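You operate a simulated robot arm through the tools that you are given. There is no shell and no other tool.

You run a simulated two-armed robot. Do the job below in one go: nothing can be reset, and whatever is moved stays where it is left.

Task
Gauge the two grey sample rolls beside the rule and sort them by the width on the job card.
Fine: same width to the pass tray, any other to the reject tray; leave the foot up.
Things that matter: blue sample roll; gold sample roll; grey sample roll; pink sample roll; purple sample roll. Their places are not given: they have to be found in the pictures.

It is judged by the outcome, as a careful person would: the job done as asked, and still so three seconds after it is handed in. It fails if anything else is knocked over, pushed out of place, dropped, spilled or broken.

Robot
Two 7-joint arms with fingered hands on one trunk that stands fixed in place. Base frame: the origin is at the foot of the trunk, x ahead of it, y to its left, z up; the work surface is at about z = 820. Lengths are in mm, angles in rad, forces in N, time in s.
The left shoulder is at [50, 214, 869], the right one opposite. With the tool pointing down near the work surface each hand reaches from about 380 to 880 mm from the base axis, measured 20 degrees to its own side. Payload 3 kg a hand.
Tool frame (each hand has its own): the origin (TCP) lies between the finger pads and is the grasp point; the fingertips stand 26 mm ahead of it; z points along the fingers, y is the line along which they close. The gripper opens to 132 mm; its body begins 73 mm behind the TCP. The gripper is a hand of 3 fingers: y runs from the thumb to the fingers, the wrist lies at [0, 0, -229] in the tool frame, and closing takes about 1.5 s.
Orientation is that of the tool frame in the base frame, as [roll, pitch, yaw] about the fixed x, y, z axes, in that order (R = Rz(yaw) Ry(pitch) Rx(roll)). With the fingers straight down and closing along the base's y, the tool's x points along the base's -x, its y along +y and its z along -z.

Tools
- The arms move only by the tool arm_command. It takes "left_plan", "right_plan" or both (then of equal length, played together; a hand with none holds still); each is a list of rows, each a list of 7 numbers: the shift along the base's x, y, z in m, then the turn, a rotation vector about the base's x, y, z in rad, then the opening, from 0 (shut) to 1 (fully open). In form: [[tx, ty, tz, ax, ay, az, gripper], ...]. A call has 1 to 20 rows; each row shifts and turns the commanded pose from where the row before left it. A row lasts 0.2 s, in which the tool goes at most 50 mm and 0.15 rad; a call with a longer step from one row to the next is refused whole, and so is a gripper value outside its range. A pose out of reach is approached as far as the arm can. The call stops where the force on the tool passes 90 N (or 10 N more than at its start, if that is more) or the arm is blocked; 0.2 s more then pass. The fingers move at their own pace (about 72 mm/s each) and stop on an object; they squeeze with about 21 N. The grip force told is the motor's: it shows also when the fingers shut on nothing. Time passes only in rows, and 0.2 s behind the last, so rows that do not move let the fingers close. It gives the time, the measured TCP pose, the force on the tool (base axes), the opening and the grip force at its end, in the units of the frame above (readings bear some noise), with the torque about the TCP (base axes, N m) and any sound that the robot's microphone picked up.
- Cameras (640 x 400 px; columns grow to the right, rows downward): "scene" is now at [40.5, -15.7, 1495.7]; the picture's right is [-0.23, -0.97, 0.00], its down [-0.60, 0.14, -0.79] and it looks along [0.77, -0.18, -0.62] (base axes); focal length 334 px, centre (320, 200). "left" rides on the left gripper at [-62, 3, -92] in its tool frame; the picture's right is [-0.05, -1.00, 0.00], its down [0.83, -0.04, -0.56] and it looks along [0.56, -0.03, 0.83] (tool axes); focal length 230 px, centre (320, 200). "right" rides on the right gripper at [62, 3, -92] in its tool frame; the picture's right is [-0.05, 1.00, 0.00], its down [-0.83, -0.04, -0.56] and it looks along [-0.55, -0.03, 0.83] (tool axes); focal length 230 px, centre (320, 200).
- grab_frame(camera): a new picture of that camera. The clock stands still meanwhile.
- set_grasp(shape, hand): the hand has 3 fingers and takes this shape, open, in about a second: jaw (thumb against the fingers, like two jaws); tri (thumb and two fingers); tip (a fingertip pinch); poke (one finger out to press); point (the index stretched); flat (the hand flat); cup (the hand cupped); fist (a fist). The gripper value then closes the fingers along that shape, each until it touches; the sizes above hold for jaw. It gives what a move gives, with no picture.
- head_to(pan, tilt): turns the head with the scene camera to pan (to the left, within 1.501 rad either way) and tilt (down, from -0.506 to 1.204), counted from straight ahead of the robot. It gives what a move gives.
- point_at(camera, pixels): for up to 12 pixels [column, row] of the newest picture of that camera ("zoom" is the newest enlarged one), the place [x, y, z] in the base frame of the surface seen there, good to about 2 mm, but the place of the scene camera against the robot may be out by one fixed shift of up to 12 mm in any direction. The clock stands still meanwhile.
- inspect(camera, box): a new picture of the part [left, top, right, bottom] of that camera's present view, enlarged. The clock stands still meanwhile.
- job_done(): hands the job in; it is judged then, once.

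Leave the grippers open and the arms clear of the work at the hand-in unless told otherwise.

The tools are called as name(argument=value, ...) on one line, values as JSON. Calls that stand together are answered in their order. arm_command: Moves the arms, as the interface text tells. Its arguments: {"type":"object","properties":{"left_plan":{"type":"array"},"right_plan":{"type":"array"}},"required":[]} The other tools are called the same way: set_grasp (shape, hand) gives the hand a shape; head_to (pan, tilt) turns the head that bears the scene camera; grab_frame (camera) takes a picture; point_at (camera, pixels) gives the place of the surface under pixels of a picture; inspect (camera, box) takes an enlarged picture of a part of a camera's view; job_done () hands the job in.

At the start:

```text
clock: 0.0
left_position: [528.2, 67.2, 1179.4]
left_tool_rot: [3.141, 0.0, 2.925]
left_wrist_force: [-0.7, -0.4, 0.5]
left_wrist_torque: [-0.01, 0.0, 0.03]
left_finger_gap: 132.0
left_grip_force: 0.0
left_shape: jaw
right_position: [454.4, -278.3, 1241.8]
right_tool_rot: [3.141, -0.001, 2.922]
right_wrist_force: [0.0, -0.7, 0.8]
right_wrist_torque: [0.0, 0.03, 0.04]
right_finger_gap: 131.7
right_grip_force: 0.2
right_shape: jaw
head pan, tilt (commanded): [-0.232, 0.663]
```

scene: 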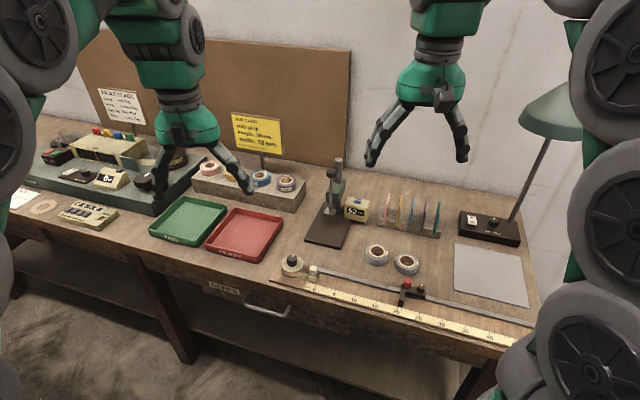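
right: 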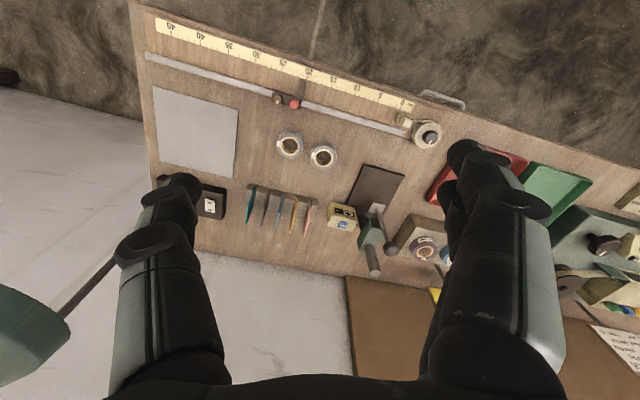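
left: 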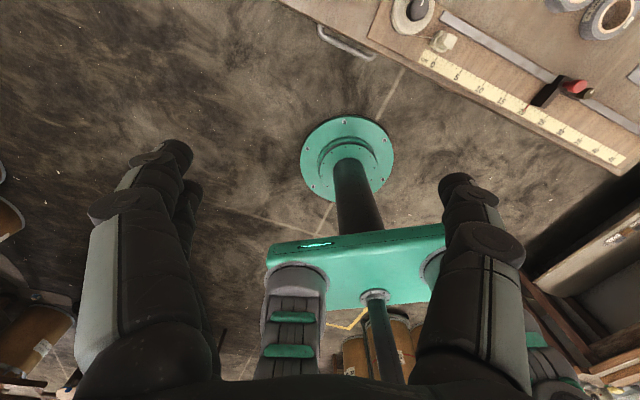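

I see a bench with a yellow job card near (257,132), a white card near (121,106), trays near (187,220) and (245,235), a gauge stand near (330,205), two grey rolls near (376,255) and (406,264), and a rule in front. I'll enlarge the cards and the gauge first.

inspect(camera="scene", box=[215, 100, 305, 160])

inspect(camera="scene", box=[80, 80, 160, 130])

inspect(camera="scene", box=[290, 150, 450, 250])

inspect(camera="scene", box=[140, 150, 310, 270])

inspect(camera="scene", box=[0, 120, 180, 240])

inspect(camera="scene", box=[270, 230, 460, 350])

```text
6.67 times, centred on (260, 130) of scene
```

zoom: 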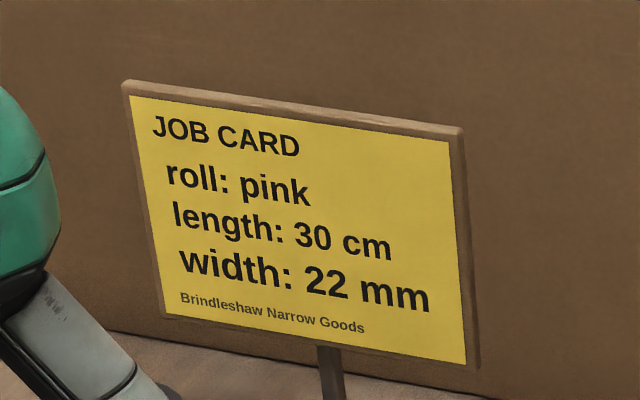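

```text
8.00 times, centred on (120, 105) of scene
```

zoom: 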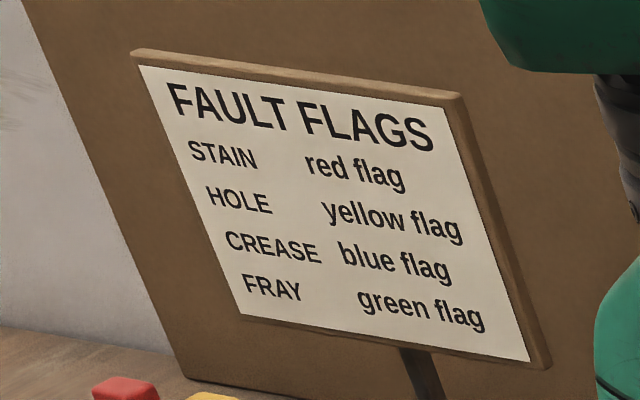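

```text
4.00 times, centred on (370, 200) of scene
```

zoom: 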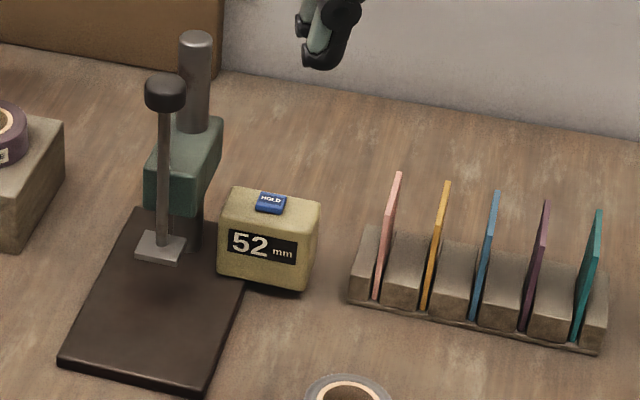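

```text
3.33 times, centred on (225, 210) of scene
```

zoom: 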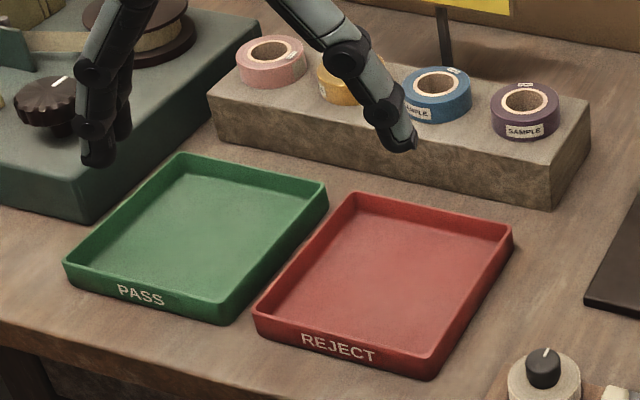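

```text
3.33 times, centred on (90, 180) of scene
```

zoom: 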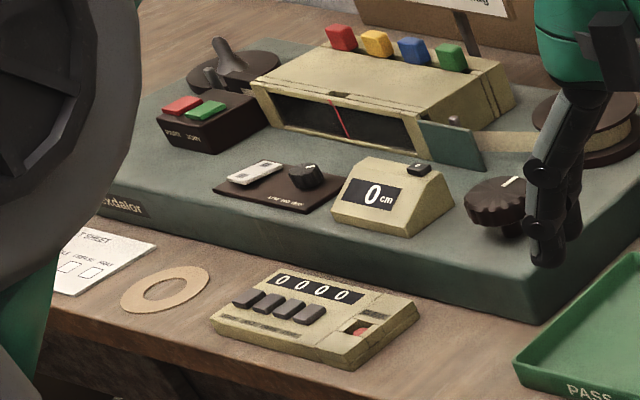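

```text
3.33 times, centred on (365, 290) of scene
```

zoom: 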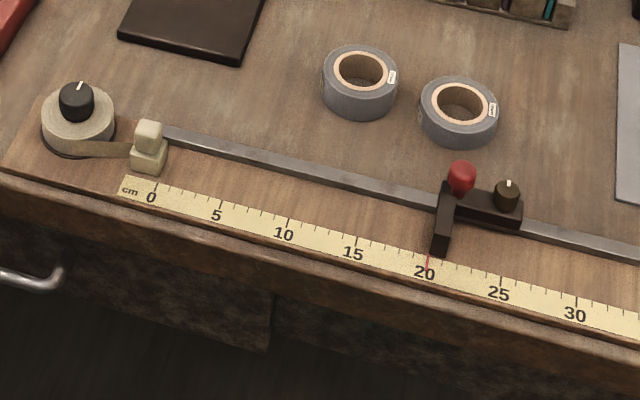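

The job card says 22 mm wide. The gauge reads 52 mm with the foot apparently up. I'll get closer views of the gauge and the rolls, and measure their places.

inspect(camera="scene", box=[296, 150, 376, 200])

inspect(camera="scene", box=[296, 195, 376, 245])

inspect(camera="scene", box=[350, 230, 430, 280])

inspect(camera="right", box=[260, 110, 440, 290])

```text
8.00 times, centred on (336, 175) of scene
```

zoom: 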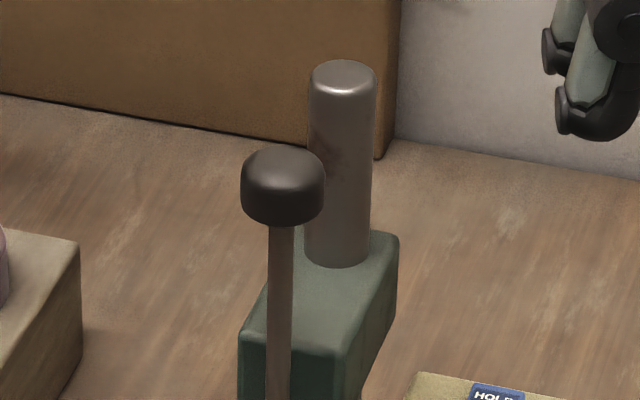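

```text
8.00 times, centred on (336, 220) of scene
```

zoom: 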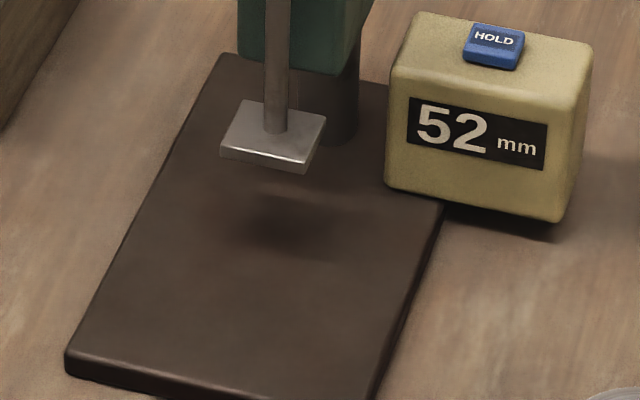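

```text
8.00 times, centred on (390, 255) of scene
```

zoom: 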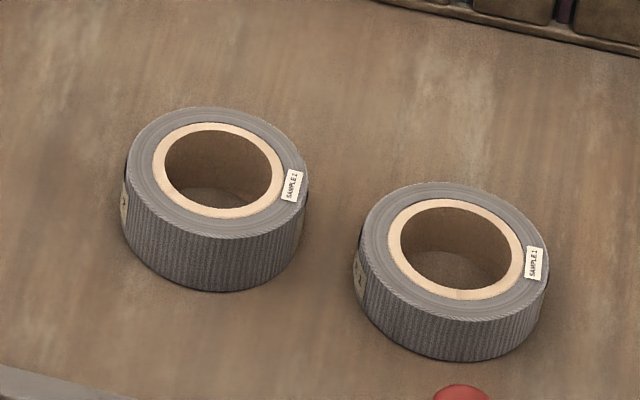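

```text
2.22 times, centred on (350, 200) of right
```

zoom: 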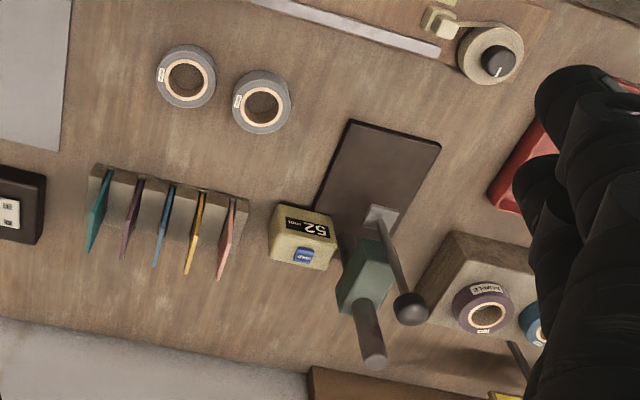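

The left grey roll is SAMPLE 2, the right one SAMPLE 1. I'll take the zoom of the rolls again and measure points on their top rims and base.

inspect(camera="scene", box=[350, 230, 430, 280])

point_at(camera="zoom", pixels=[[135, 165], [210, 113], [298, 180], [215, 228], [210, 190], [80, 300], [368, 240], [450, 188], [538, 255], [465, 310], [455, 270], [320, 100]])

```text
8.00 times, centred on (390, 255) of scene
```

zoom: 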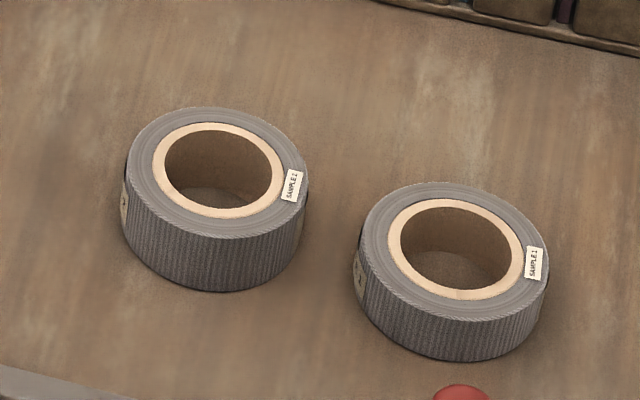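

```text
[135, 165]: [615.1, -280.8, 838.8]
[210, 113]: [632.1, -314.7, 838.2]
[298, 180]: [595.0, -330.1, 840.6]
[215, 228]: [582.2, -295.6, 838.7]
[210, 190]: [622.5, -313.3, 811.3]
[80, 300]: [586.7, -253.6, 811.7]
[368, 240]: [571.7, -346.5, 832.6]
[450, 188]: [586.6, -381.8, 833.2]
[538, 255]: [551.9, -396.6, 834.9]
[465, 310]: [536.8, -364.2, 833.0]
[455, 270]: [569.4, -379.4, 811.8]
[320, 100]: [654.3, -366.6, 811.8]
```

In scene readings the bench is ~811.7, roll 2's top ~838.7 and roll 1's top ~833.2, so heights of roughly 27 and 22 mm (still to be gauged). Next I'll cross-check with the right wrist camera to find the fixed scene-camera shift.

inspect(camera="right", box=[260, 120, 356, 180])

point_at(camera="zoom", pixels=[[320, 200]])

```text
6.67 times, centred on (308, 150) of right
```

zoom: 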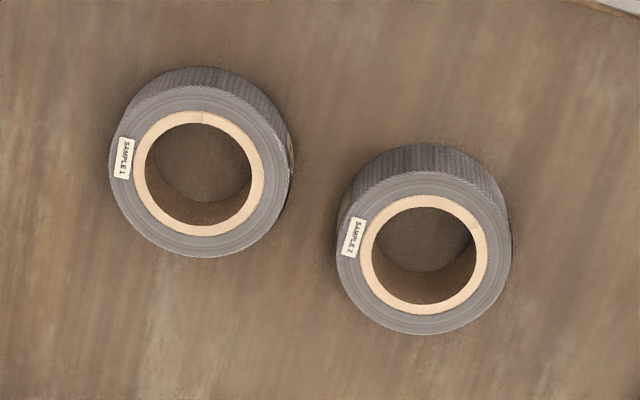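

```text
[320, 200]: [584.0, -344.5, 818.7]
```

point_at(camera="zoom", pixels=[[118, 180], [280, 160], [198, 100], [200, 248], [345, 258], [503, 240], [424, 184], [424, 325], [200, 165], [425, 240], [60, 60], [560, 350]])

```text
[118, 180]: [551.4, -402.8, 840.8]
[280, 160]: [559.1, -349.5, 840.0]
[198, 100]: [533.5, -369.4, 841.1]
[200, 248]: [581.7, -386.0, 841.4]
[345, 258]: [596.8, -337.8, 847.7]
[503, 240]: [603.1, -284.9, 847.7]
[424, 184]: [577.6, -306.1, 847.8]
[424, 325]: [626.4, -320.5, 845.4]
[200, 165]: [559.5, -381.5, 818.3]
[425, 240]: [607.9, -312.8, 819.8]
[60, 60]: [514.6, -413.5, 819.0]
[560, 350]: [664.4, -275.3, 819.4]
```

The wrist camera puts roll 1 (SAMPLE 1) at about (557,-377) with top ~841 and roll 2 at about (601,-312) with top ~847.5; bench ~819. Scene readings are shifted about (+5,+6,-7.6). Now I'll measure the gauge in the scene view.

inspect(camera="scene", box=[290, 150, 386, 210])

point_at(camera="scene", pixels=[[324, 208], [328, 213], [330, 225], [308, 240], [340, 247], [346, 228], [352, 206], [338, 165], [331, 172], [331, 178], [338, 182], [340, 195]])

```text
6.67 times, centred on (338, 180) of scene
```

zoom: 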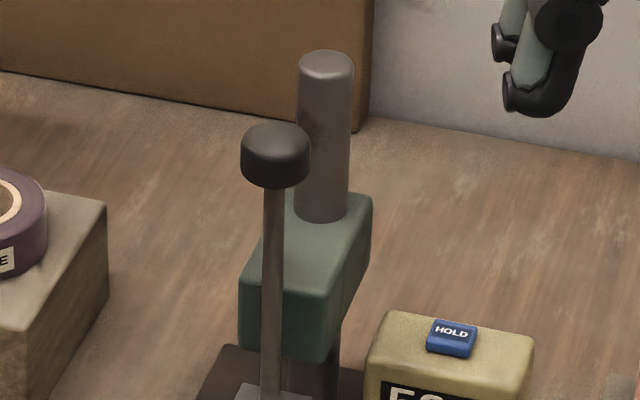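

```text
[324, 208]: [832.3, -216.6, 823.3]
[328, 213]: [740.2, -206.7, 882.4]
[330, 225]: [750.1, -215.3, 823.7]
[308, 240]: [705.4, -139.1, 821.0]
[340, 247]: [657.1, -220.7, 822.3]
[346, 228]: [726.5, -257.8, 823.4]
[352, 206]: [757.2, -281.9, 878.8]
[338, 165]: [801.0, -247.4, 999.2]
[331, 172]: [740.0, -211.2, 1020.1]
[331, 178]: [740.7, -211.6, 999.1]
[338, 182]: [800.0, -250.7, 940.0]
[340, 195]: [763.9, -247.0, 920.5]
```

Now zooming into the foot, plate and display area and measuring them.

inspect(camera="scene", box=[296, 195, 376, 245])

point_at(camera="zoom", pixels=[[245, 108], [322, 118], [302, 162], [224, 145], [262, 155], [277, 60], [300, 50], [225, 60], [75, 355], [365, 385], [435, 215], [345, 120]])

point_at(camera="zoom", pixels=[[495, 35], [495, 55], [400, 80], [570, 120], [410, 20], [585, 45], [475, 135], [250, 240], [150, 360], [250, 370], [180, 200], [390, 190]])

inspect(camera="scene", box=[296, 150, 376, 200])

point_at(camera="zoom", pixels=[[245, 190], [320, 195], [283, 155], [283, 220], [275, 180], [342, 75], [312, 90], [372, 90], [250, 345], [325, 365], [390, 245], [280, 260]])

```text
8.00 times, centred on (336, 220) of scene
```

zoom: 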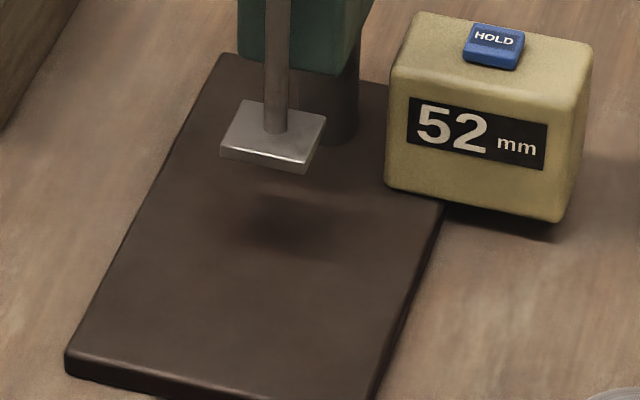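

```text
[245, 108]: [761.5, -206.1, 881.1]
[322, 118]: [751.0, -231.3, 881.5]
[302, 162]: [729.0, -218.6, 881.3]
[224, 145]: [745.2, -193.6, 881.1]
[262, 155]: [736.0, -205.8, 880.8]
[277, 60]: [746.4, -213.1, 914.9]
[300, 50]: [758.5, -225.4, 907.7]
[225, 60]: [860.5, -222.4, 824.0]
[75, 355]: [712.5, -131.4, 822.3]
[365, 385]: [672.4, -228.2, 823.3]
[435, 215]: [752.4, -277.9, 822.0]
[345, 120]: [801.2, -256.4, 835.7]
```

```text
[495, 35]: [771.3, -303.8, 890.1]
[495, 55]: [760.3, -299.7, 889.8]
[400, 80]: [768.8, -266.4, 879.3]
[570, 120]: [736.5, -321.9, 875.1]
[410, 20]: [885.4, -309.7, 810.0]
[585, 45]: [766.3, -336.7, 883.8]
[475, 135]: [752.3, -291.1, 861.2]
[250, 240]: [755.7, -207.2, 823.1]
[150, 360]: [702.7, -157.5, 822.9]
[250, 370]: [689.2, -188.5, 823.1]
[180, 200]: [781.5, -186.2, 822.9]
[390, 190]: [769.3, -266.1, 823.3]
```

```text
8.00 times, centred on (336, 175) of scene
```

zoom: 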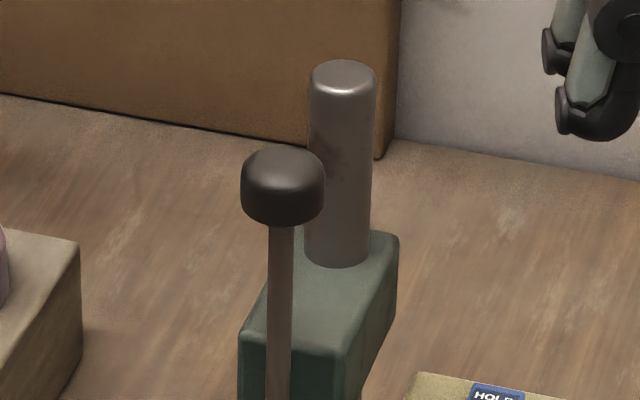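

```text
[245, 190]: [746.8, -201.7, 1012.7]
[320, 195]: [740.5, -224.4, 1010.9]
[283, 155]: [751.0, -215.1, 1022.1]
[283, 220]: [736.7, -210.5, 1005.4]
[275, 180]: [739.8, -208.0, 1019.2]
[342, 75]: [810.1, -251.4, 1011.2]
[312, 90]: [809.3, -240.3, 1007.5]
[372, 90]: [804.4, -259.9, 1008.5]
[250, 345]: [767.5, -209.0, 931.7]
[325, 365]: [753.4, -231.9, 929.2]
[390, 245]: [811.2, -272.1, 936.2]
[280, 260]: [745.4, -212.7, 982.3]
```

The gauge faces about 30° to the left of the robot's forward axis: foot centre near scene (747,-212), foot underside ~52 above the plate. Before planning grasps I'll measure the hand's finger geometry, the trays, and the rule slider's height, using both cameras.

point_at(camera="right", pixels=[[180, 182], [165, 215], [195, 260], [160, 240], [465, 150], [490, 165], [520, 200], [545, 210], [470, 205], [450, 180], [500, 300], [160, 320]])

point_at(camera="scene", pixels=[[152, 233], [187, 198], [225, 211], [205, 244], [187, 220], [207, 247], [241, 209], [283, 224], [261, 260], [245, 235], [291, 260], [405, 283]])

point_at(camera="scene", pixels=[[360, 280], [440, 300], [405, 290], [418, 288], [411, 291], [313, 270], [291, 270], [435, 225], [390, 220], [410, 195], [257, 183], [285, 182]])

```text
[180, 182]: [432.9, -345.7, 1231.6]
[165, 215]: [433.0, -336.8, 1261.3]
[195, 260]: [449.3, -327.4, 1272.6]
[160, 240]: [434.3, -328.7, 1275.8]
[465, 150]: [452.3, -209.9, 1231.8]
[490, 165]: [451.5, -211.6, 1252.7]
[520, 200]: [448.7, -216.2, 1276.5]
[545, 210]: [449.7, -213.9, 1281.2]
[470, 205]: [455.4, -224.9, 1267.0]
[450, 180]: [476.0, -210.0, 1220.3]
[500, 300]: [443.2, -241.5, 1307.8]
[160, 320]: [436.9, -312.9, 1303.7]
```

```text
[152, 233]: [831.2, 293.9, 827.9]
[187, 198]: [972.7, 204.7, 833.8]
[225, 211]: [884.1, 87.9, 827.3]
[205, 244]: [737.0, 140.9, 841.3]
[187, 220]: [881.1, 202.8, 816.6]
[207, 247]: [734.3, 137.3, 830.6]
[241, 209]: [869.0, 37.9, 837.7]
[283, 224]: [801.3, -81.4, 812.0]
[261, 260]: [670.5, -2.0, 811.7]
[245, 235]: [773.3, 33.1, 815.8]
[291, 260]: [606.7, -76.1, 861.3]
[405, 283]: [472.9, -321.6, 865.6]
```

```text
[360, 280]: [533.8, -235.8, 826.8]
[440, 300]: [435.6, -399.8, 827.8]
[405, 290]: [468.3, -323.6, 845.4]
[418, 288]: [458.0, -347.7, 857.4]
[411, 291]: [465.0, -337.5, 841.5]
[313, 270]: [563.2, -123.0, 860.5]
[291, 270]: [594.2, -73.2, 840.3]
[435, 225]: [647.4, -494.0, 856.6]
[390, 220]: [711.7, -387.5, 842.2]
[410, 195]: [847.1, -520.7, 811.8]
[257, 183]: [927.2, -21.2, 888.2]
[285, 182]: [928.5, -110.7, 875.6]
```

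Findings: the hand has a thumb on -y and two fingers on +y, about ±12 mm apart in tool x. The trays' insides are near scene (881,203) for PASS and (773,33) for REJECT. The slider's red knob stands up to ~873 just in front of roll 1.

Plan: the right hand does the work, tilted so it clears the foot and spindle. First I'll park the left arm further left, and bring the right hand above roll 1 while turning it so the fingers will not meet roll 2.

arm_command(left_plan=[[-0.014, 0.038, 0, 0, 0, 0, 1], [-0.014, 0.038, 0, 0, 0, 0, 1], [-0.014, 0.038, 0, 0, 0, 0, 1], [-0.014, 0.038, 0, 0, 0, 0, 1], [-0.014, 0.038, 0, 0, 0, 0, 1], [-0.014, 0.038, 0, 0, 0, 0, 1], [-0.014, 0.038, 0, 0, 0, 0, 1], [0, 0, 0, 0, 0, 0, 1]], right_plan=[[0.01, -0.014, -0.025, 0, 0, 0.0937, 1], [0.01, -0.014, -0.025, 0, 0, 0.0937, 1], [0.01, -0.014, -0.025, 0, 0, 0.0937, 1], [0.01, -0.014, -0.025, 0, 0, 0.0937, 1], [0.01, -0.014, -0.025, 0, 0, 0.0937, 1], [0.01, -0.014, -0.025, 0, 0, 0.0937, 1], [0.01, -0.014, -0.025, 0, 0, 0.0937, 1], [0, 0, 0, 0, 0, 0, 1]])

grab_frame(camera="right")

grab_frame(camera="scene")

```text
clock: 1.8
left_position: [431.9, 335.0, 1179.5]
left_tool_rot: [3.141, -0.002, 2.921]
left_wrist_force: [-0.5, -0.6, 0.6]
left_wrist_torque: [0.03, 0.0, -0.02]
left_finger_gap: 131.7
left_grip_force: 0.1
left_shape: jaw
right_position: [525.6, -377.0, 1066.3]
right_tool_rot: [-3.141, -0.002, -2.702]
right_wrist_force: [0.5, 1.2, 0.0]
right_wrist_torque: [0.0, 0.02, 0.02]
right_finger_gap: 132.1
right_grip_force: 0.1
right_shape: jaw
head pan, tilt (commanded): [-0.232, 0.663]
```

```text
taken
```

right: 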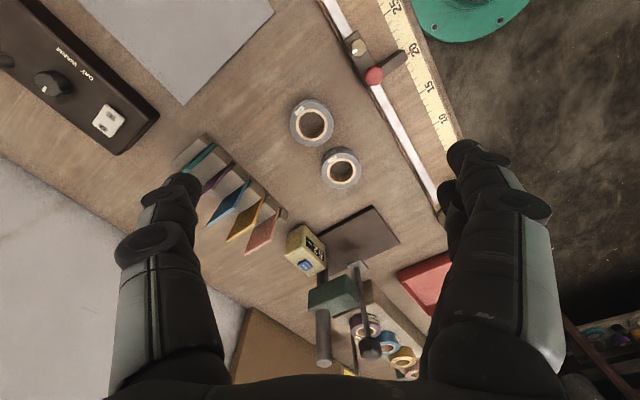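

```text
taken
```

scene: 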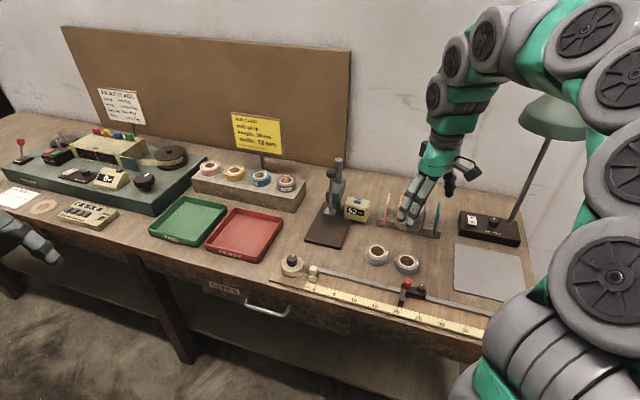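

The left arm is out of the way and the right hand is at (525,-377,1066). In the right view, SAMPLE 1 is at (312,122) and SAMPLE 2 at (341,168). I'll zoom and measure them precisely.

inspect(camera="right", box=[272, 85, 384, 205])

```text
3.33 times, centred on (328, 145) of right
```

zoom: 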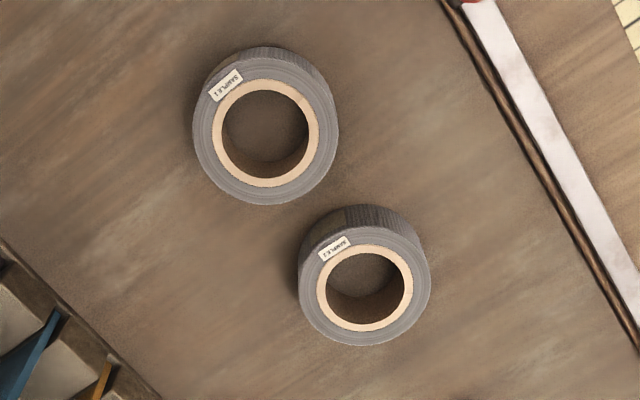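

point_at(camera="zoom", pixels=[[198, 135], [333, 125], [268, 62], [266, 198], [303, 285], [425, 280], [362, 226], [364, 340], [265, 130], [365, 285], [150, 300], [490, 60]])

point_at(camera="right", pixels=[[374, 76], [358, 47], [392, 62], [372, 85], [400, 130], [356, 266], [369, 345], [310, 232], [298, 258], [345, 235], [392, 238], [340, 215]])

```text
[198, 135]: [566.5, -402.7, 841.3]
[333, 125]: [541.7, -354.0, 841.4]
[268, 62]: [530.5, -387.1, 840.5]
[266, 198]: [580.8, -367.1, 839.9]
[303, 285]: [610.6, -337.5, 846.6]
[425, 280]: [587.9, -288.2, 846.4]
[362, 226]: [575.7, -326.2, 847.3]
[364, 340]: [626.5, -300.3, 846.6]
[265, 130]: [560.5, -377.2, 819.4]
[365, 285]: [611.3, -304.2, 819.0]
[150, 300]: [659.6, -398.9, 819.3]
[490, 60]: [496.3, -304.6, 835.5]
```

```text
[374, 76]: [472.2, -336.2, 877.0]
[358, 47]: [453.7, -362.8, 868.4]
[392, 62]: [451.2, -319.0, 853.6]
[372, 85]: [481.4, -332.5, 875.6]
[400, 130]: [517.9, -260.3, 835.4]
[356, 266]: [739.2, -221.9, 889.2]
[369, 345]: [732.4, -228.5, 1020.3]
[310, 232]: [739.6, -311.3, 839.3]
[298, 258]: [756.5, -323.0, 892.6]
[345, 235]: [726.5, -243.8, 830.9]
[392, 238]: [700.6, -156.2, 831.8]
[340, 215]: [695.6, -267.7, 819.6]
```

Roll 1's centre is about (555,-378), top ~841; roll 2's is (600,-313), top ~847. I'll tilt the right hand ~26° back, close it to ~90 mm gap, and bring it to 930 above roll 1.

arm_command(right_plan=[[0.0055, -0.0011, -0.034, 0.0478, -0.1018, 0, 0.7], [0.0055, -0.0011, -0.034, 0.0478, -0.1018, 0, 0.7], [0.0054, -0.0011, -0.034, 0.0478, -0.1018, 0, 0.7], [0.0054, -0.001, -0.034, 0.0478, -0.1018, 0, 0.7], [0, 0, 0, 0, 0, 0, 0.7]])

grab_frame(camera="right")

inspect(camera="scene", box=[320, 170, 480, 300])

```text
clock: 3.0
left_position: [432.2, 334.1, 1178.9]
left_tool_rot: [-3.141, 0.0, 2.923]
left_wrist_force: [-1.1, 0.0, 0.3]
left_wrist_torque: [-0.01, -0.01, 0.03]
left_finger_gap: 132.0
left_grip_force: 0.0
left_shape: jaw
right_position: [546.9, -380.7, 930.8]
right_tool_rot: [3.14, 0.452, -2.703]
right_wrist_force: [0.1, 0.6, -0.2]
right_wrist_torque: [0.01, 0.02, -0.02]
right_finger_gap: 92.9
right_grip_force: 0.1
right_shape: jaw
head pan, tilt (commanded): [-0.232, 0.663]
```

```text
taken
```

right: 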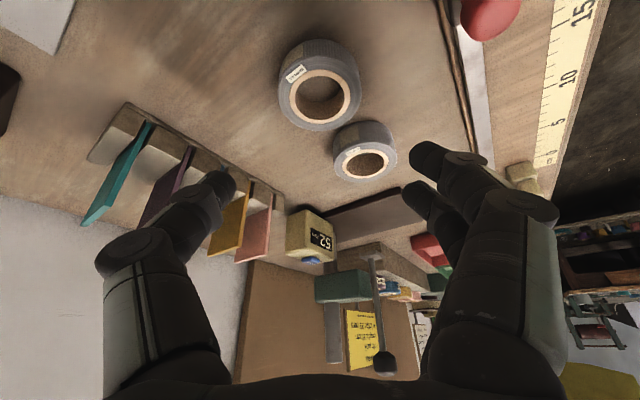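

```text
3.08 times, centred on (400, 235) of scene
```

zoom: 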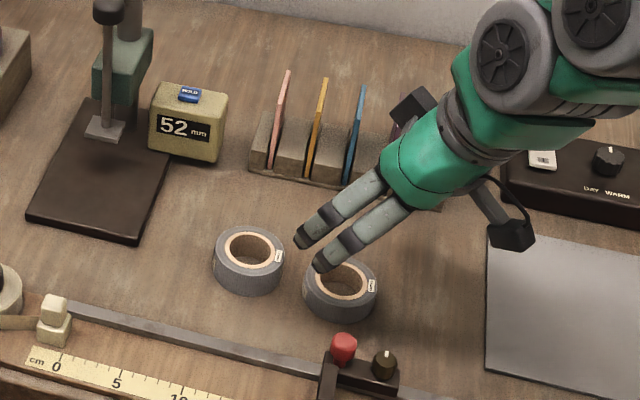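

The alignment looks right: roll 1's centre sits at (320,88) in the right view, as expected for straight below. I'll descend most of the way and check.

arm_command(right_plan=[[0, 0, -0.025, 0, 0, 0, 0.7], [0, 0, -0.025, 0, 0, 0, 0.7], [0, 0, -0.015, 0, 0, 0, 0.7], [0, 0, 0, 0, 0, 0, 0.7]])

grab_frame(camera="right")

inspect(camera="scene", box=[340, 200, 460, 300])

```text
clock: 4.0
left_position: [431.8, 334.6, 1179.9]
left_tool_rot: [3.14, 0.0, 2.921]
left_wrist_force: [-0.8, 0.0, 0.7]
left_wrist_torque: [0.02, -0.03, 0.0]
left_finger_gap: 131.8
left_grip_force: 0.0
left_shape: jaw
right_position: [546.2, -382.2, 864.9]
right_tool_rot: [-3.14, 0.452, -2.706]
right_wrist_force: [0.3, 0.0, -0.9]
right_wrist_torque: [-0.01, 0.0, -0.02]
right_finger_gap: 92.7
right_grip_force: 0.0
right_shape: jaw
head pan, tilt (commanded): [-0.232, 0.663]
```

```text
taken
```

right: 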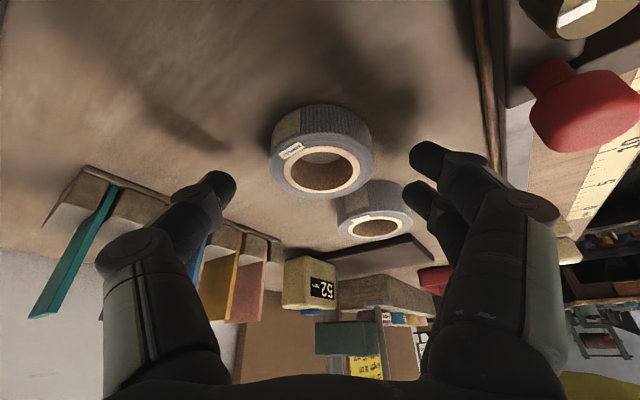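

```text
4.00 times, centred on (400, 250) of scene
```

zoom: 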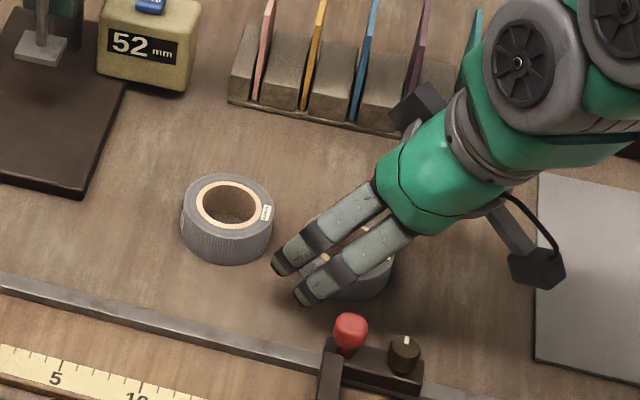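

Hand at z=865 straddling roll 1. I'll measure where the fingertips are relative to the bench and the slider knob.

point_at(camera="right", pixels=[[420, 150], [412, 148], [412, 190], [425, 182], [228, 182], [215, 180], [440, 165], [465, 175], [320, 175], [320, 205], [280, 160], [367, 165]])

```text
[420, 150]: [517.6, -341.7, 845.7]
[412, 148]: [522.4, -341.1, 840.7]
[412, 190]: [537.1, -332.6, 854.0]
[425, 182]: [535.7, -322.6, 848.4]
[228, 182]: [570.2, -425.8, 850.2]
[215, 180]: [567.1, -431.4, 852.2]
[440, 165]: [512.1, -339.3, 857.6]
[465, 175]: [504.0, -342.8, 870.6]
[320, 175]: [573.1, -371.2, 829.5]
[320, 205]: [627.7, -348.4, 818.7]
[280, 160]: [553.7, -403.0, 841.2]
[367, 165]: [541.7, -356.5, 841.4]
```

Lower fingertip is ~27 mm below the TCP, so I can go down 14 mm more and close on the roll.

arm_command(right_plan=[[0, 0, -0.008, 0, 0, 0, 0.7], [0, 0, -0.006, 0, 0, 0, 0.7], [0, 0, 0, 0, 0, 0, 0.7]])

arm_command(right_plan=[[0, 0, 0, 0, 0, 0, 0.55], [0, 0, 0, 0, 0, 0, 0.48], [0, 0, 0, 0, 0, 0, 0.4], [0, 0, 0, 0, 0, 0, 0.3], [0, 0, 0, 0, 0, 0, 0.2], [0, 0, 0, 0, 0, 0, 0.2]])

grab_frame(camera="right")

inspect(camera="scene", box=[340, 200, 460, 300])

```text
clock: 4.8
left_position: [431.9, 333.0, 1179.3]
left_tool_rot: [3.141, -0.001, 2.923]
left_wrist_force: [1.1, -0.6, 0.4]
left_wrist_torque: [0.0, 0.0, 0.0]
left_finger_gap: 131.8
left_grip_force: 0.0
left_shape: jaw
right_position: [546.3, -380.0, 849.9]
right_tool_rot: [3.14, 0.451, -2.703]
right_wrist_force: [-1.1, 0.5, 1.8]
right_wrist_torque: [0.07, 0.05, 0.05]
right_finger_gap: 92.6
right_grip_force: 0.1
right_shape: jaw
head pan, tilt (commanded): [-0.232, 0.663]
```

```text
clock: 6.2
left_position: [430.5, 333.6, 1180.4]
left_tool_rot: [-3.141, -0.001, 2.925]
left_wrist_force: [-0.5, -0.1, -0.3]
left_wrist_torque: [0.02, -0.01, 0.0]
left_finger_gap: 131.8
left_grip_force: 0.1
left_shape: jaw
right_position: [547.5, -380.7, 851.4]
right_tool_rot: [3.139, 0.451, -2.706]
right_wrist_force: [-0.2, 1.6, 3.9]
right_wrist_torque: [0.14, 0.11, 0.05]
right_finger_gap: 52.9
right_grip_force: 20.8
right_shape: jaw
head pan, tilt (commanded): [-0.232, 0.663]
```

```text
taken
```

right: 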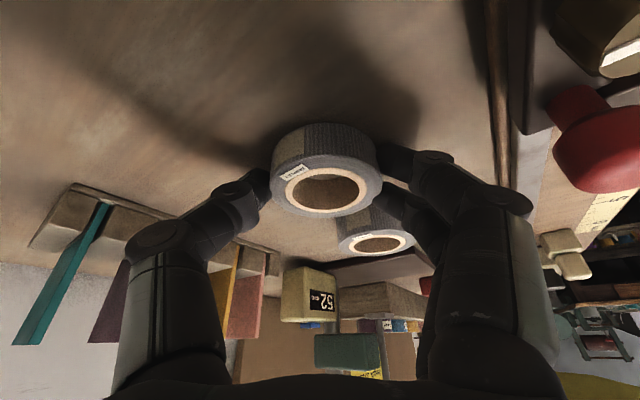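

```text
4.00 times, centred on (400, 250) of scene
```

zoom: 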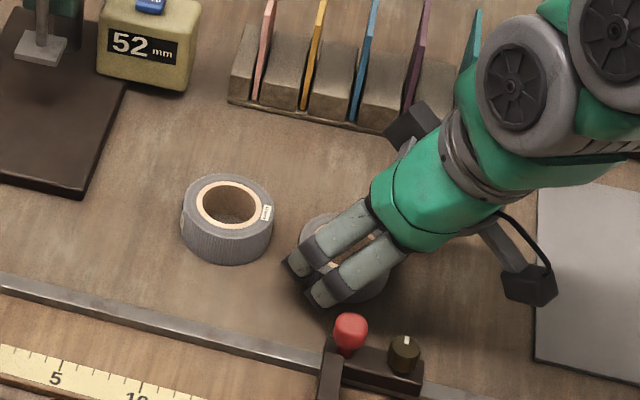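

The grip shows 52.9 mm with 20.8 N: roll 1 is held. I'll lift it slowly and check that it is level.

arm_command(right_plan=[[0, 0, 0.01, 0, 0, 0, 0.2], [0, 0, 0.02, 0, 0, 0, 0.2], [0, 0, 0.03, 0, 0, 0, 0.2], [0, 0, 0.03, 0, 0, 0, 0.2], [0, 0, 0, 0, 0, 0, 0.2]])

grab_frame(camera="right")

inspect(camera="scene", box=[340, 180, 460, 280])

```text
clock: 7.4
left_position: [431.6, 332.7, 1180.2]
left_tool_rot: [3.141, -0.001, 2.923]
left_wrist_force: [-0.7, 0.3, 0.1]
left_wrist_torque: [-0.01, 0.01, -0.01]
left_finger_gap: 131.9
left_grip_force: 0.0
left_shape: jaw
right_position: [546.4, -380.6, 941.5]
right_tool_rot: [3.139, 0.448, -2.704]
right_wrist_force: [-0.3, -0.4, -0.8]
right_wrist_torque: [-0.01, -0.03, 0.0]
right_finger_gap: 52.1
right_grip_force: 20.5
right_shape: jaw
head pan, tilt (commanded): [-0.232, 0.663]
```

```text
taken
```

right: 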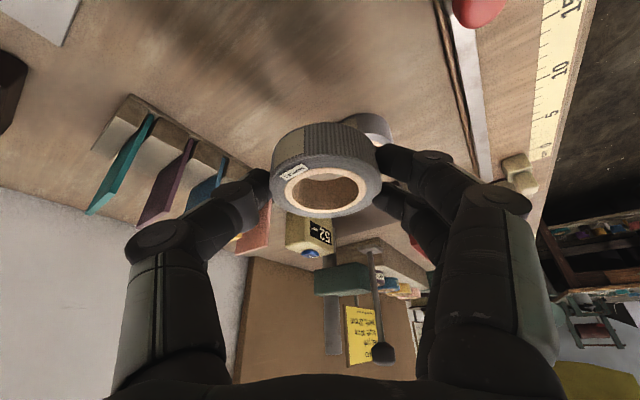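

```text
4.00 times, centred on (400, 230) of scene
```

zoom: 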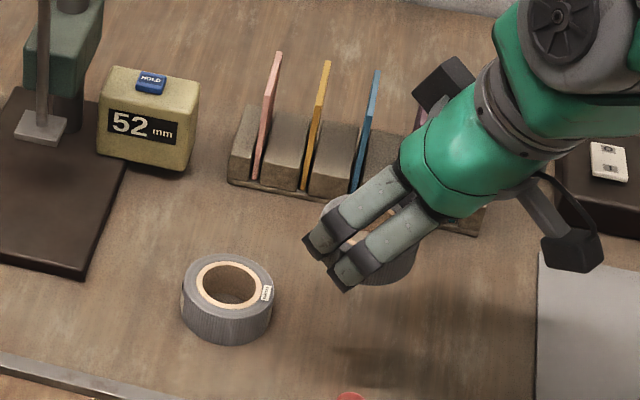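

Roll 1 is lifted. I'll measure its top face to see its tilt and its offset from the TCP.

inspect(camera="right", box=[256, 110, 400, 230])

point_at(camera="zoom", pixels=[[90, 260], [320, 205], [530, 240], [330, 345], [200, 330], [450, 315], [125, 300], [320, 150], [500, 290], [215, 210]])

```text
3.33 times, centred on (328, 170) of right
```

zoom: 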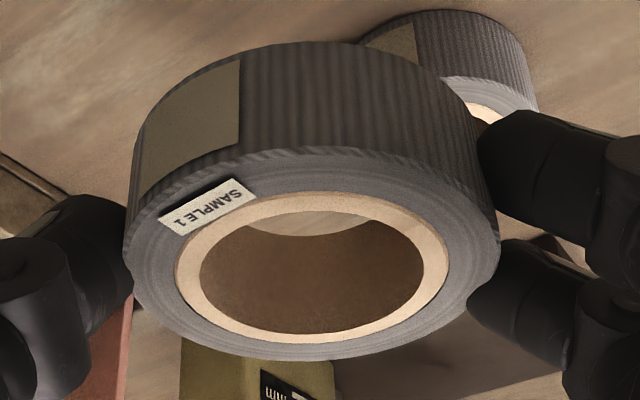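

```text
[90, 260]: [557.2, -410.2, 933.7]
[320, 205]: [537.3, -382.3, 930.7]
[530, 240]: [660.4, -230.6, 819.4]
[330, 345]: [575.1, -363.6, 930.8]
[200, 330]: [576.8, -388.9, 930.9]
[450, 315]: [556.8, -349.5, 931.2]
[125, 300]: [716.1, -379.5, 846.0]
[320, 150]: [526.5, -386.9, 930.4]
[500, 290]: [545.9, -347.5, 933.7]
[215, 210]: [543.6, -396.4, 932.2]
```

Roll 1's top is level at ~930.7 (TCP −10.7), its centre about 8 mm ahead of the TCP. Next I'll carry it to a point in front of the gauge (650,-175,900) while turning the hand to face along the gauge.

arm_command(right_plan=[[0.013, 0.0258, -0.003, 0, 0, -0.1093, 0.2], [0.013, 0.0258, -0.003, 0, 0, -0.1093, 0.2], [0.013, 0.0258, -0.003, 0, 0, -0.1093, 0.2], [0.013, 0.0258, -0.003, 0, 0, -0.1093, 0.2], [0.013, 0.0258, -0.006, 0, 0, -0.1093, 0.2], [0.013, 0.0257, -0.006, 0, 0, -0.1093, 0.2], [0.013, 0.0257, -0.007, 0, 0, -0.1093, 0.2], [0.013, 0.0257, -0.008, 0, 0, -0.1093, 0.2], [0, 0, 0, 0, 0, 0, 0.2]])

grab_frame(camera="right")

grab_frame(camera="scene")

```text
clock: 9.4
left_position: [431.7, 333.0, 1180.8]
left_tool_rot: [-3.141, 0.001, 2.923]
left_wrist_force: [-0.2, -0.5, -0.8]
left_wrist_torque: [-0.01, 0.0, -0.01]
left_finger_gap: 131.8
left_grip_force: 0.0
left_shape: jaw
right_position: [650.1, -173.7, 902.5]
right_tool_rot: [3.138, 0.447, 2.704]
right_wrist_force: [0.0, -0.1, 0.3]
right_wrist_torque: [0.0, 0.02, 0.0]
right_finger_gap: 52.3
right_grip_force: 21.2
right_shape: jaw
head pan, tilt (commanded): [-0.232, 0.663]
```

```text
taken
```

right: 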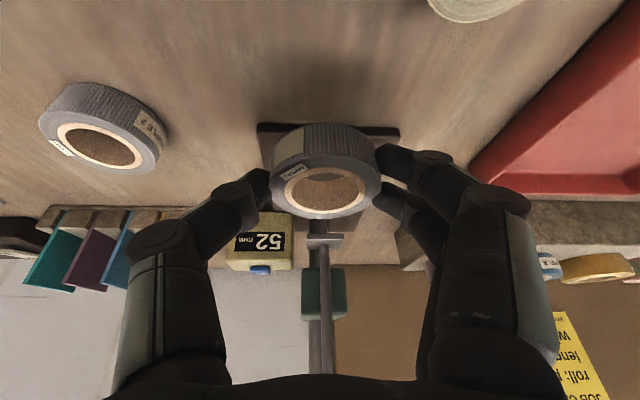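

```text
taken
```

scene: 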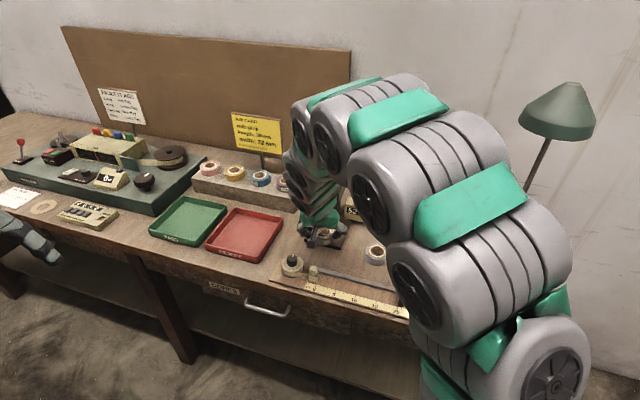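

The arm hides the gauge from the scene camera, so I'll use the right wrist view: the foot shows at about (325,240), just beyond the held roll. I'll zoom in and measure the foot and plate.

inspect(camera="right", box=[240, 110, 416, 260])

point_at(camera="right", pixels=[[310, 237], [325, 237], [340, 237], [325, 242], [325, 260], [325, 290], [258, 125], [400, 130], [262, 160], [396, 145], [310, 200], [300, 300]])

```text
2.67 times, centred on (328, 185) of right
```

zoom: 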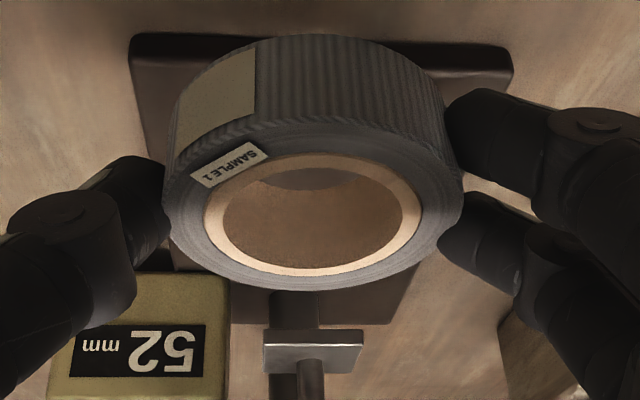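

```text
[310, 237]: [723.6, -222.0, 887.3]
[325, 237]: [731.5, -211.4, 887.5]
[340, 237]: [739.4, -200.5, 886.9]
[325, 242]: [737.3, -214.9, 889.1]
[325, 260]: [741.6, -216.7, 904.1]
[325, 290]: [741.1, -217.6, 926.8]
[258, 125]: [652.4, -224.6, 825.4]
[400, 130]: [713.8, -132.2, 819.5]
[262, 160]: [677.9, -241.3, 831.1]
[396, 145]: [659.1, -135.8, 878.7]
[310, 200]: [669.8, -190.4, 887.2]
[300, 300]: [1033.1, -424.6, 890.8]
```

I notice a black box on the far side of the hand housing (opposite the camera). Before moving in under the spindle, I'll look at how far it sticks out.

inspect(camera="scene", box=[270, 150, 390, 260])

inspect(camera="left", box=[0, 0, 640, 400])

```text
3.64 times, centred on (330, 205) of scene
```

zoom: 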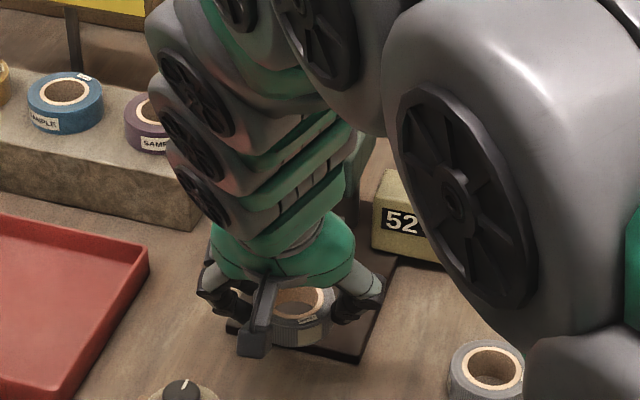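

```text
1.00 times, centred on (320, 200) of left (not enlarged: the box is as wide or as high as the picture)
```

zoom: 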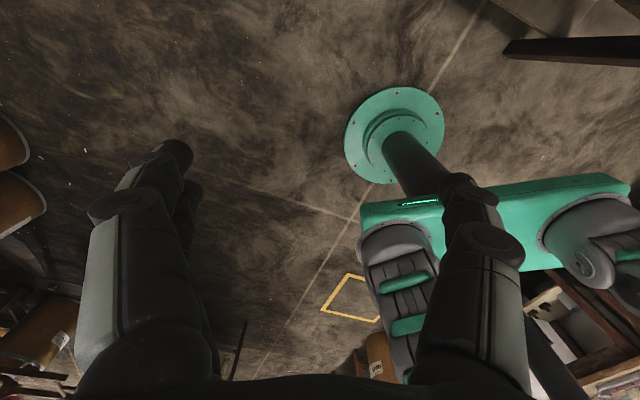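

Judging from the earlier picture, that box stands ~55–70 mm out from the hand axis on the spindle side. So I'll put the roll with its centre ~33 mm in front of the foot centre (the back rim is still ~9 mm under the foot), which keeps the box clear of the spindle. Now I'll go down to 872 and advance part way.

arm_command(right_plan=[[0, 0, -0.02, 0, 0, 0, 0.2], [0, 0, -0.0105, 0, 0, 0, 0.2], [0.0143, -0.0066, 0, 0, 0, 0, 0.2], [0.0143, -0.0066, 0, 0, 0, 0, 0.2], [0.0143, -0.0066, 0, 0, 0, 0, 0.2], [0, 0, 0, 0, 0, 0, 0.2]])

grab_frame(camera="right")

inspect(camera="scene", box=[270, 150, 390, 260])

```text
clock: 10.8
left_position: [431.9, 334.4, 1180.0]
left_tool_rot: [3.141, 0.001, 2.924]
left_wrist_force: [-0.5, 0.0, 0.5]
left_wrist_torque: [-0.02, -0.02, 0.0]
left_finger_gap: 131.5
left_grip_force: 0.1
left_shape: jaw
right_position: [693.4, -195.4, 871.7]
right_tool_rot: [3.141, 0.448, 2.706]
right_wrist_force: [-0.2, -0.8, -0.1]
right_wrist_torque: [0.01, -0.02, 0.0]
right_finger_gap: 52.1
right_grip_force: 21.1
right_shape: jaw
head pan, tilt (commanded): [-0.232, 0.663]
```

```text
taken
```

right: 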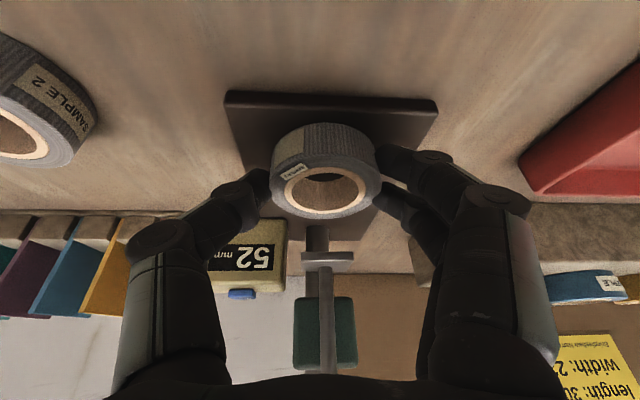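

```text
3.64 times, centred on (330, 205) of scene
```

zoom: 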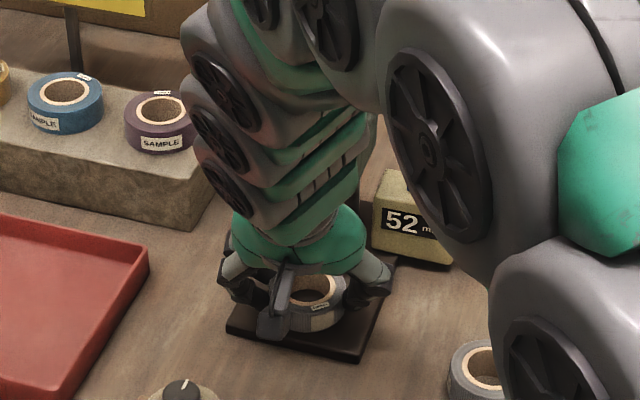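

Now I'll measure roll and foot from the current right view: the roll's far edge is near (325,215), the foot's near edge at (325,253).

inspect(camera="right", box=[256, 130, 400, 270])

point_at(camera="right", pixels=[[305, 253], [325, 253], [350, 253], [320, 258], [326, 290], [326, 216], [326, 151], [273, 188], [380, 182], [232, 95], [432, 103], [325, 110]])

```text
2.86 times, centred on (328, 200) of right
```

zoom: 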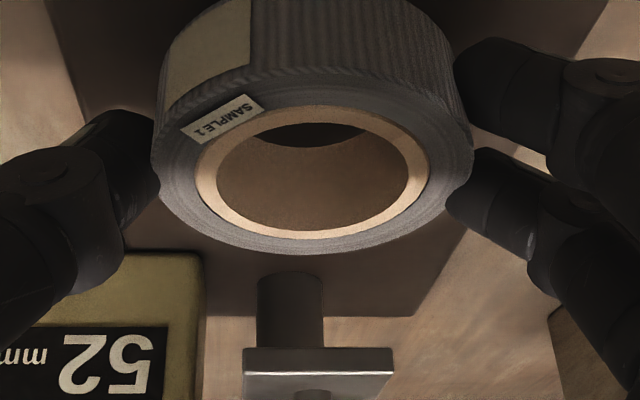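

```text
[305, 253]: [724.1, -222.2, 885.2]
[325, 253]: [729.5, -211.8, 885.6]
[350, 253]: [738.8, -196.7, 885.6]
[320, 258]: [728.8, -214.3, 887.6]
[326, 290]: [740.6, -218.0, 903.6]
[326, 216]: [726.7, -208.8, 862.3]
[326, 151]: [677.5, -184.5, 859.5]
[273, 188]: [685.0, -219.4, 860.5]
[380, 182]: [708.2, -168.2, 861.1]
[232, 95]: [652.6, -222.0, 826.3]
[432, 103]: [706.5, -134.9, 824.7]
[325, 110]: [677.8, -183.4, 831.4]
```

The roll centre is now ~48 mm in front of the spindle; I'll advance 15 mm more, in small steps.

arm_command(right_plan=[[0.005, -0.0018, 0, 0, 0, 0, 0.2], [0.005, -0.0018, 0, 0, 0, 0, 0.2], [0.0045, -0.0017, 0, 0, 0, 0, 0.2], [0, 0, 0, 0, 0, 0, 0.2]])

grab_frame(camera="right")

point_at(camera="right", pixels=[[310, 265], [325, 265], [345, 265], [326, 300], [326, 216], [326, 151], [325, 110]])

```text
clock: 11.8
left_position: [431.6, 332.8, 1179.7]
left_tool_rot: [3.141, -0.001, 2.921]
left_wrist_force: [-0.2, 0.7, 0.4]
left_wrist_torque: [0.0, -0.03, 0.01]
left_finger_gap: 131.7
left_grip_force: 0.0
left_shape: jaw
right_position: [708.2, -199.8, 871.5]
right_tool_rot: [3.139, 0.451, 2.707]
right_wrist_force: [0.0, -0.3, -0.1]
right_wrist_torque: [0.01, -0.02, 0.03]
right_finger_gap: 52.1
right_grip_force: 20.5
right_shape: jaw
head pan, tilt (commanded): [-0.232, 0.663]
```

```text
taken
```

right: 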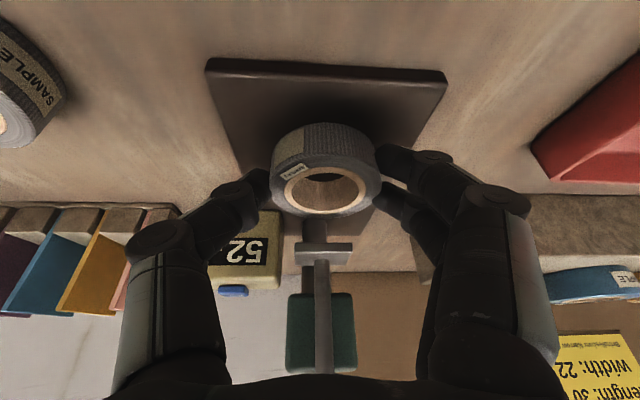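

```text
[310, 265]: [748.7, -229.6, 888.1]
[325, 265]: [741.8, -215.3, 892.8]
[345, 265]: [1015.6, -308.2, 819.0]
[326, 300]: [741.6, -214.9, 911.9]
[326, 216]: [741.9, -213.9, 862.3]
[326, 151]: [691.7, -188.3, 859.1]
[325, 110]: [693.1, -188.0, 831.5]
```

No contact forces and the roll's centre is exactly 33 mm in front of the spindle. I'll lower it to the plate in small steps.

arm_command(right_plan=[[0, 0, -0.003, 0, 0, 0, 0.2], [0, 0, -0.003, 0, 0, 0, 0.2], [0, 0, -0.001, 0, 0, 0, 0.2], [0, 0, 0, 0, 0, 0, 0.2]])

arm_command(right_plan=[[0, 0, -0.001, 0, 0, 0, 0.2], [0, 0, 0, 0, 0, 0, 0.2]])

```text
clock: 12.8
left_position: [430.3, 334.7, 1179.7]
left_tool_rot: [-3.141, 0.0, 2.924]
left_wrist_force: [0.2, 1.2, 0.3]
left_wrist_torque: [-0.02, 0.0, 0.06]
left_finger_gap: 131.8
left_grip_force: 0.1
left_shape: jaw
right_position: [707.7, -199.7, 865.1]
right_tool_rot: [3.14, 0.451, 2.704]
right_wrist_force: [0.6, -0.4, 0.3]
right_wrist_torque: [-0.01, -0.01, 0.02]
right_finger_gap: 52.2
right_grip_force: 21.7
right_shape: jaw
head pan, tilt (commanded): [-0.232, 0.663]
```

```text
clock: 13.4
left_position: [431.6, 333.1, 1179.5]
left_tool_rot: [-3.141, 0.0, 2.922]
left_wrist_force: [0.1, 0.3, -0.1]
left_wrist_torque: [-0.02, 0.02, -0.02]
left_finger_gap: 131.8
left_grip_force: 0.0
left_shape: jaw
right_position: [708.8, -200.7, 864.0]
right_tool_rot: [3.139, 0.449, 2.704]
right_wrist_force: [1.1, -0.1, 0.1]
right_wrist_torque: [-0.01, -0.01, 0.01]
right_finger_gap: 51.9
right_grip_force: 21.2
right_shape: jaw
head pan, tilt (commanded): [-0.232, 0.663]
```

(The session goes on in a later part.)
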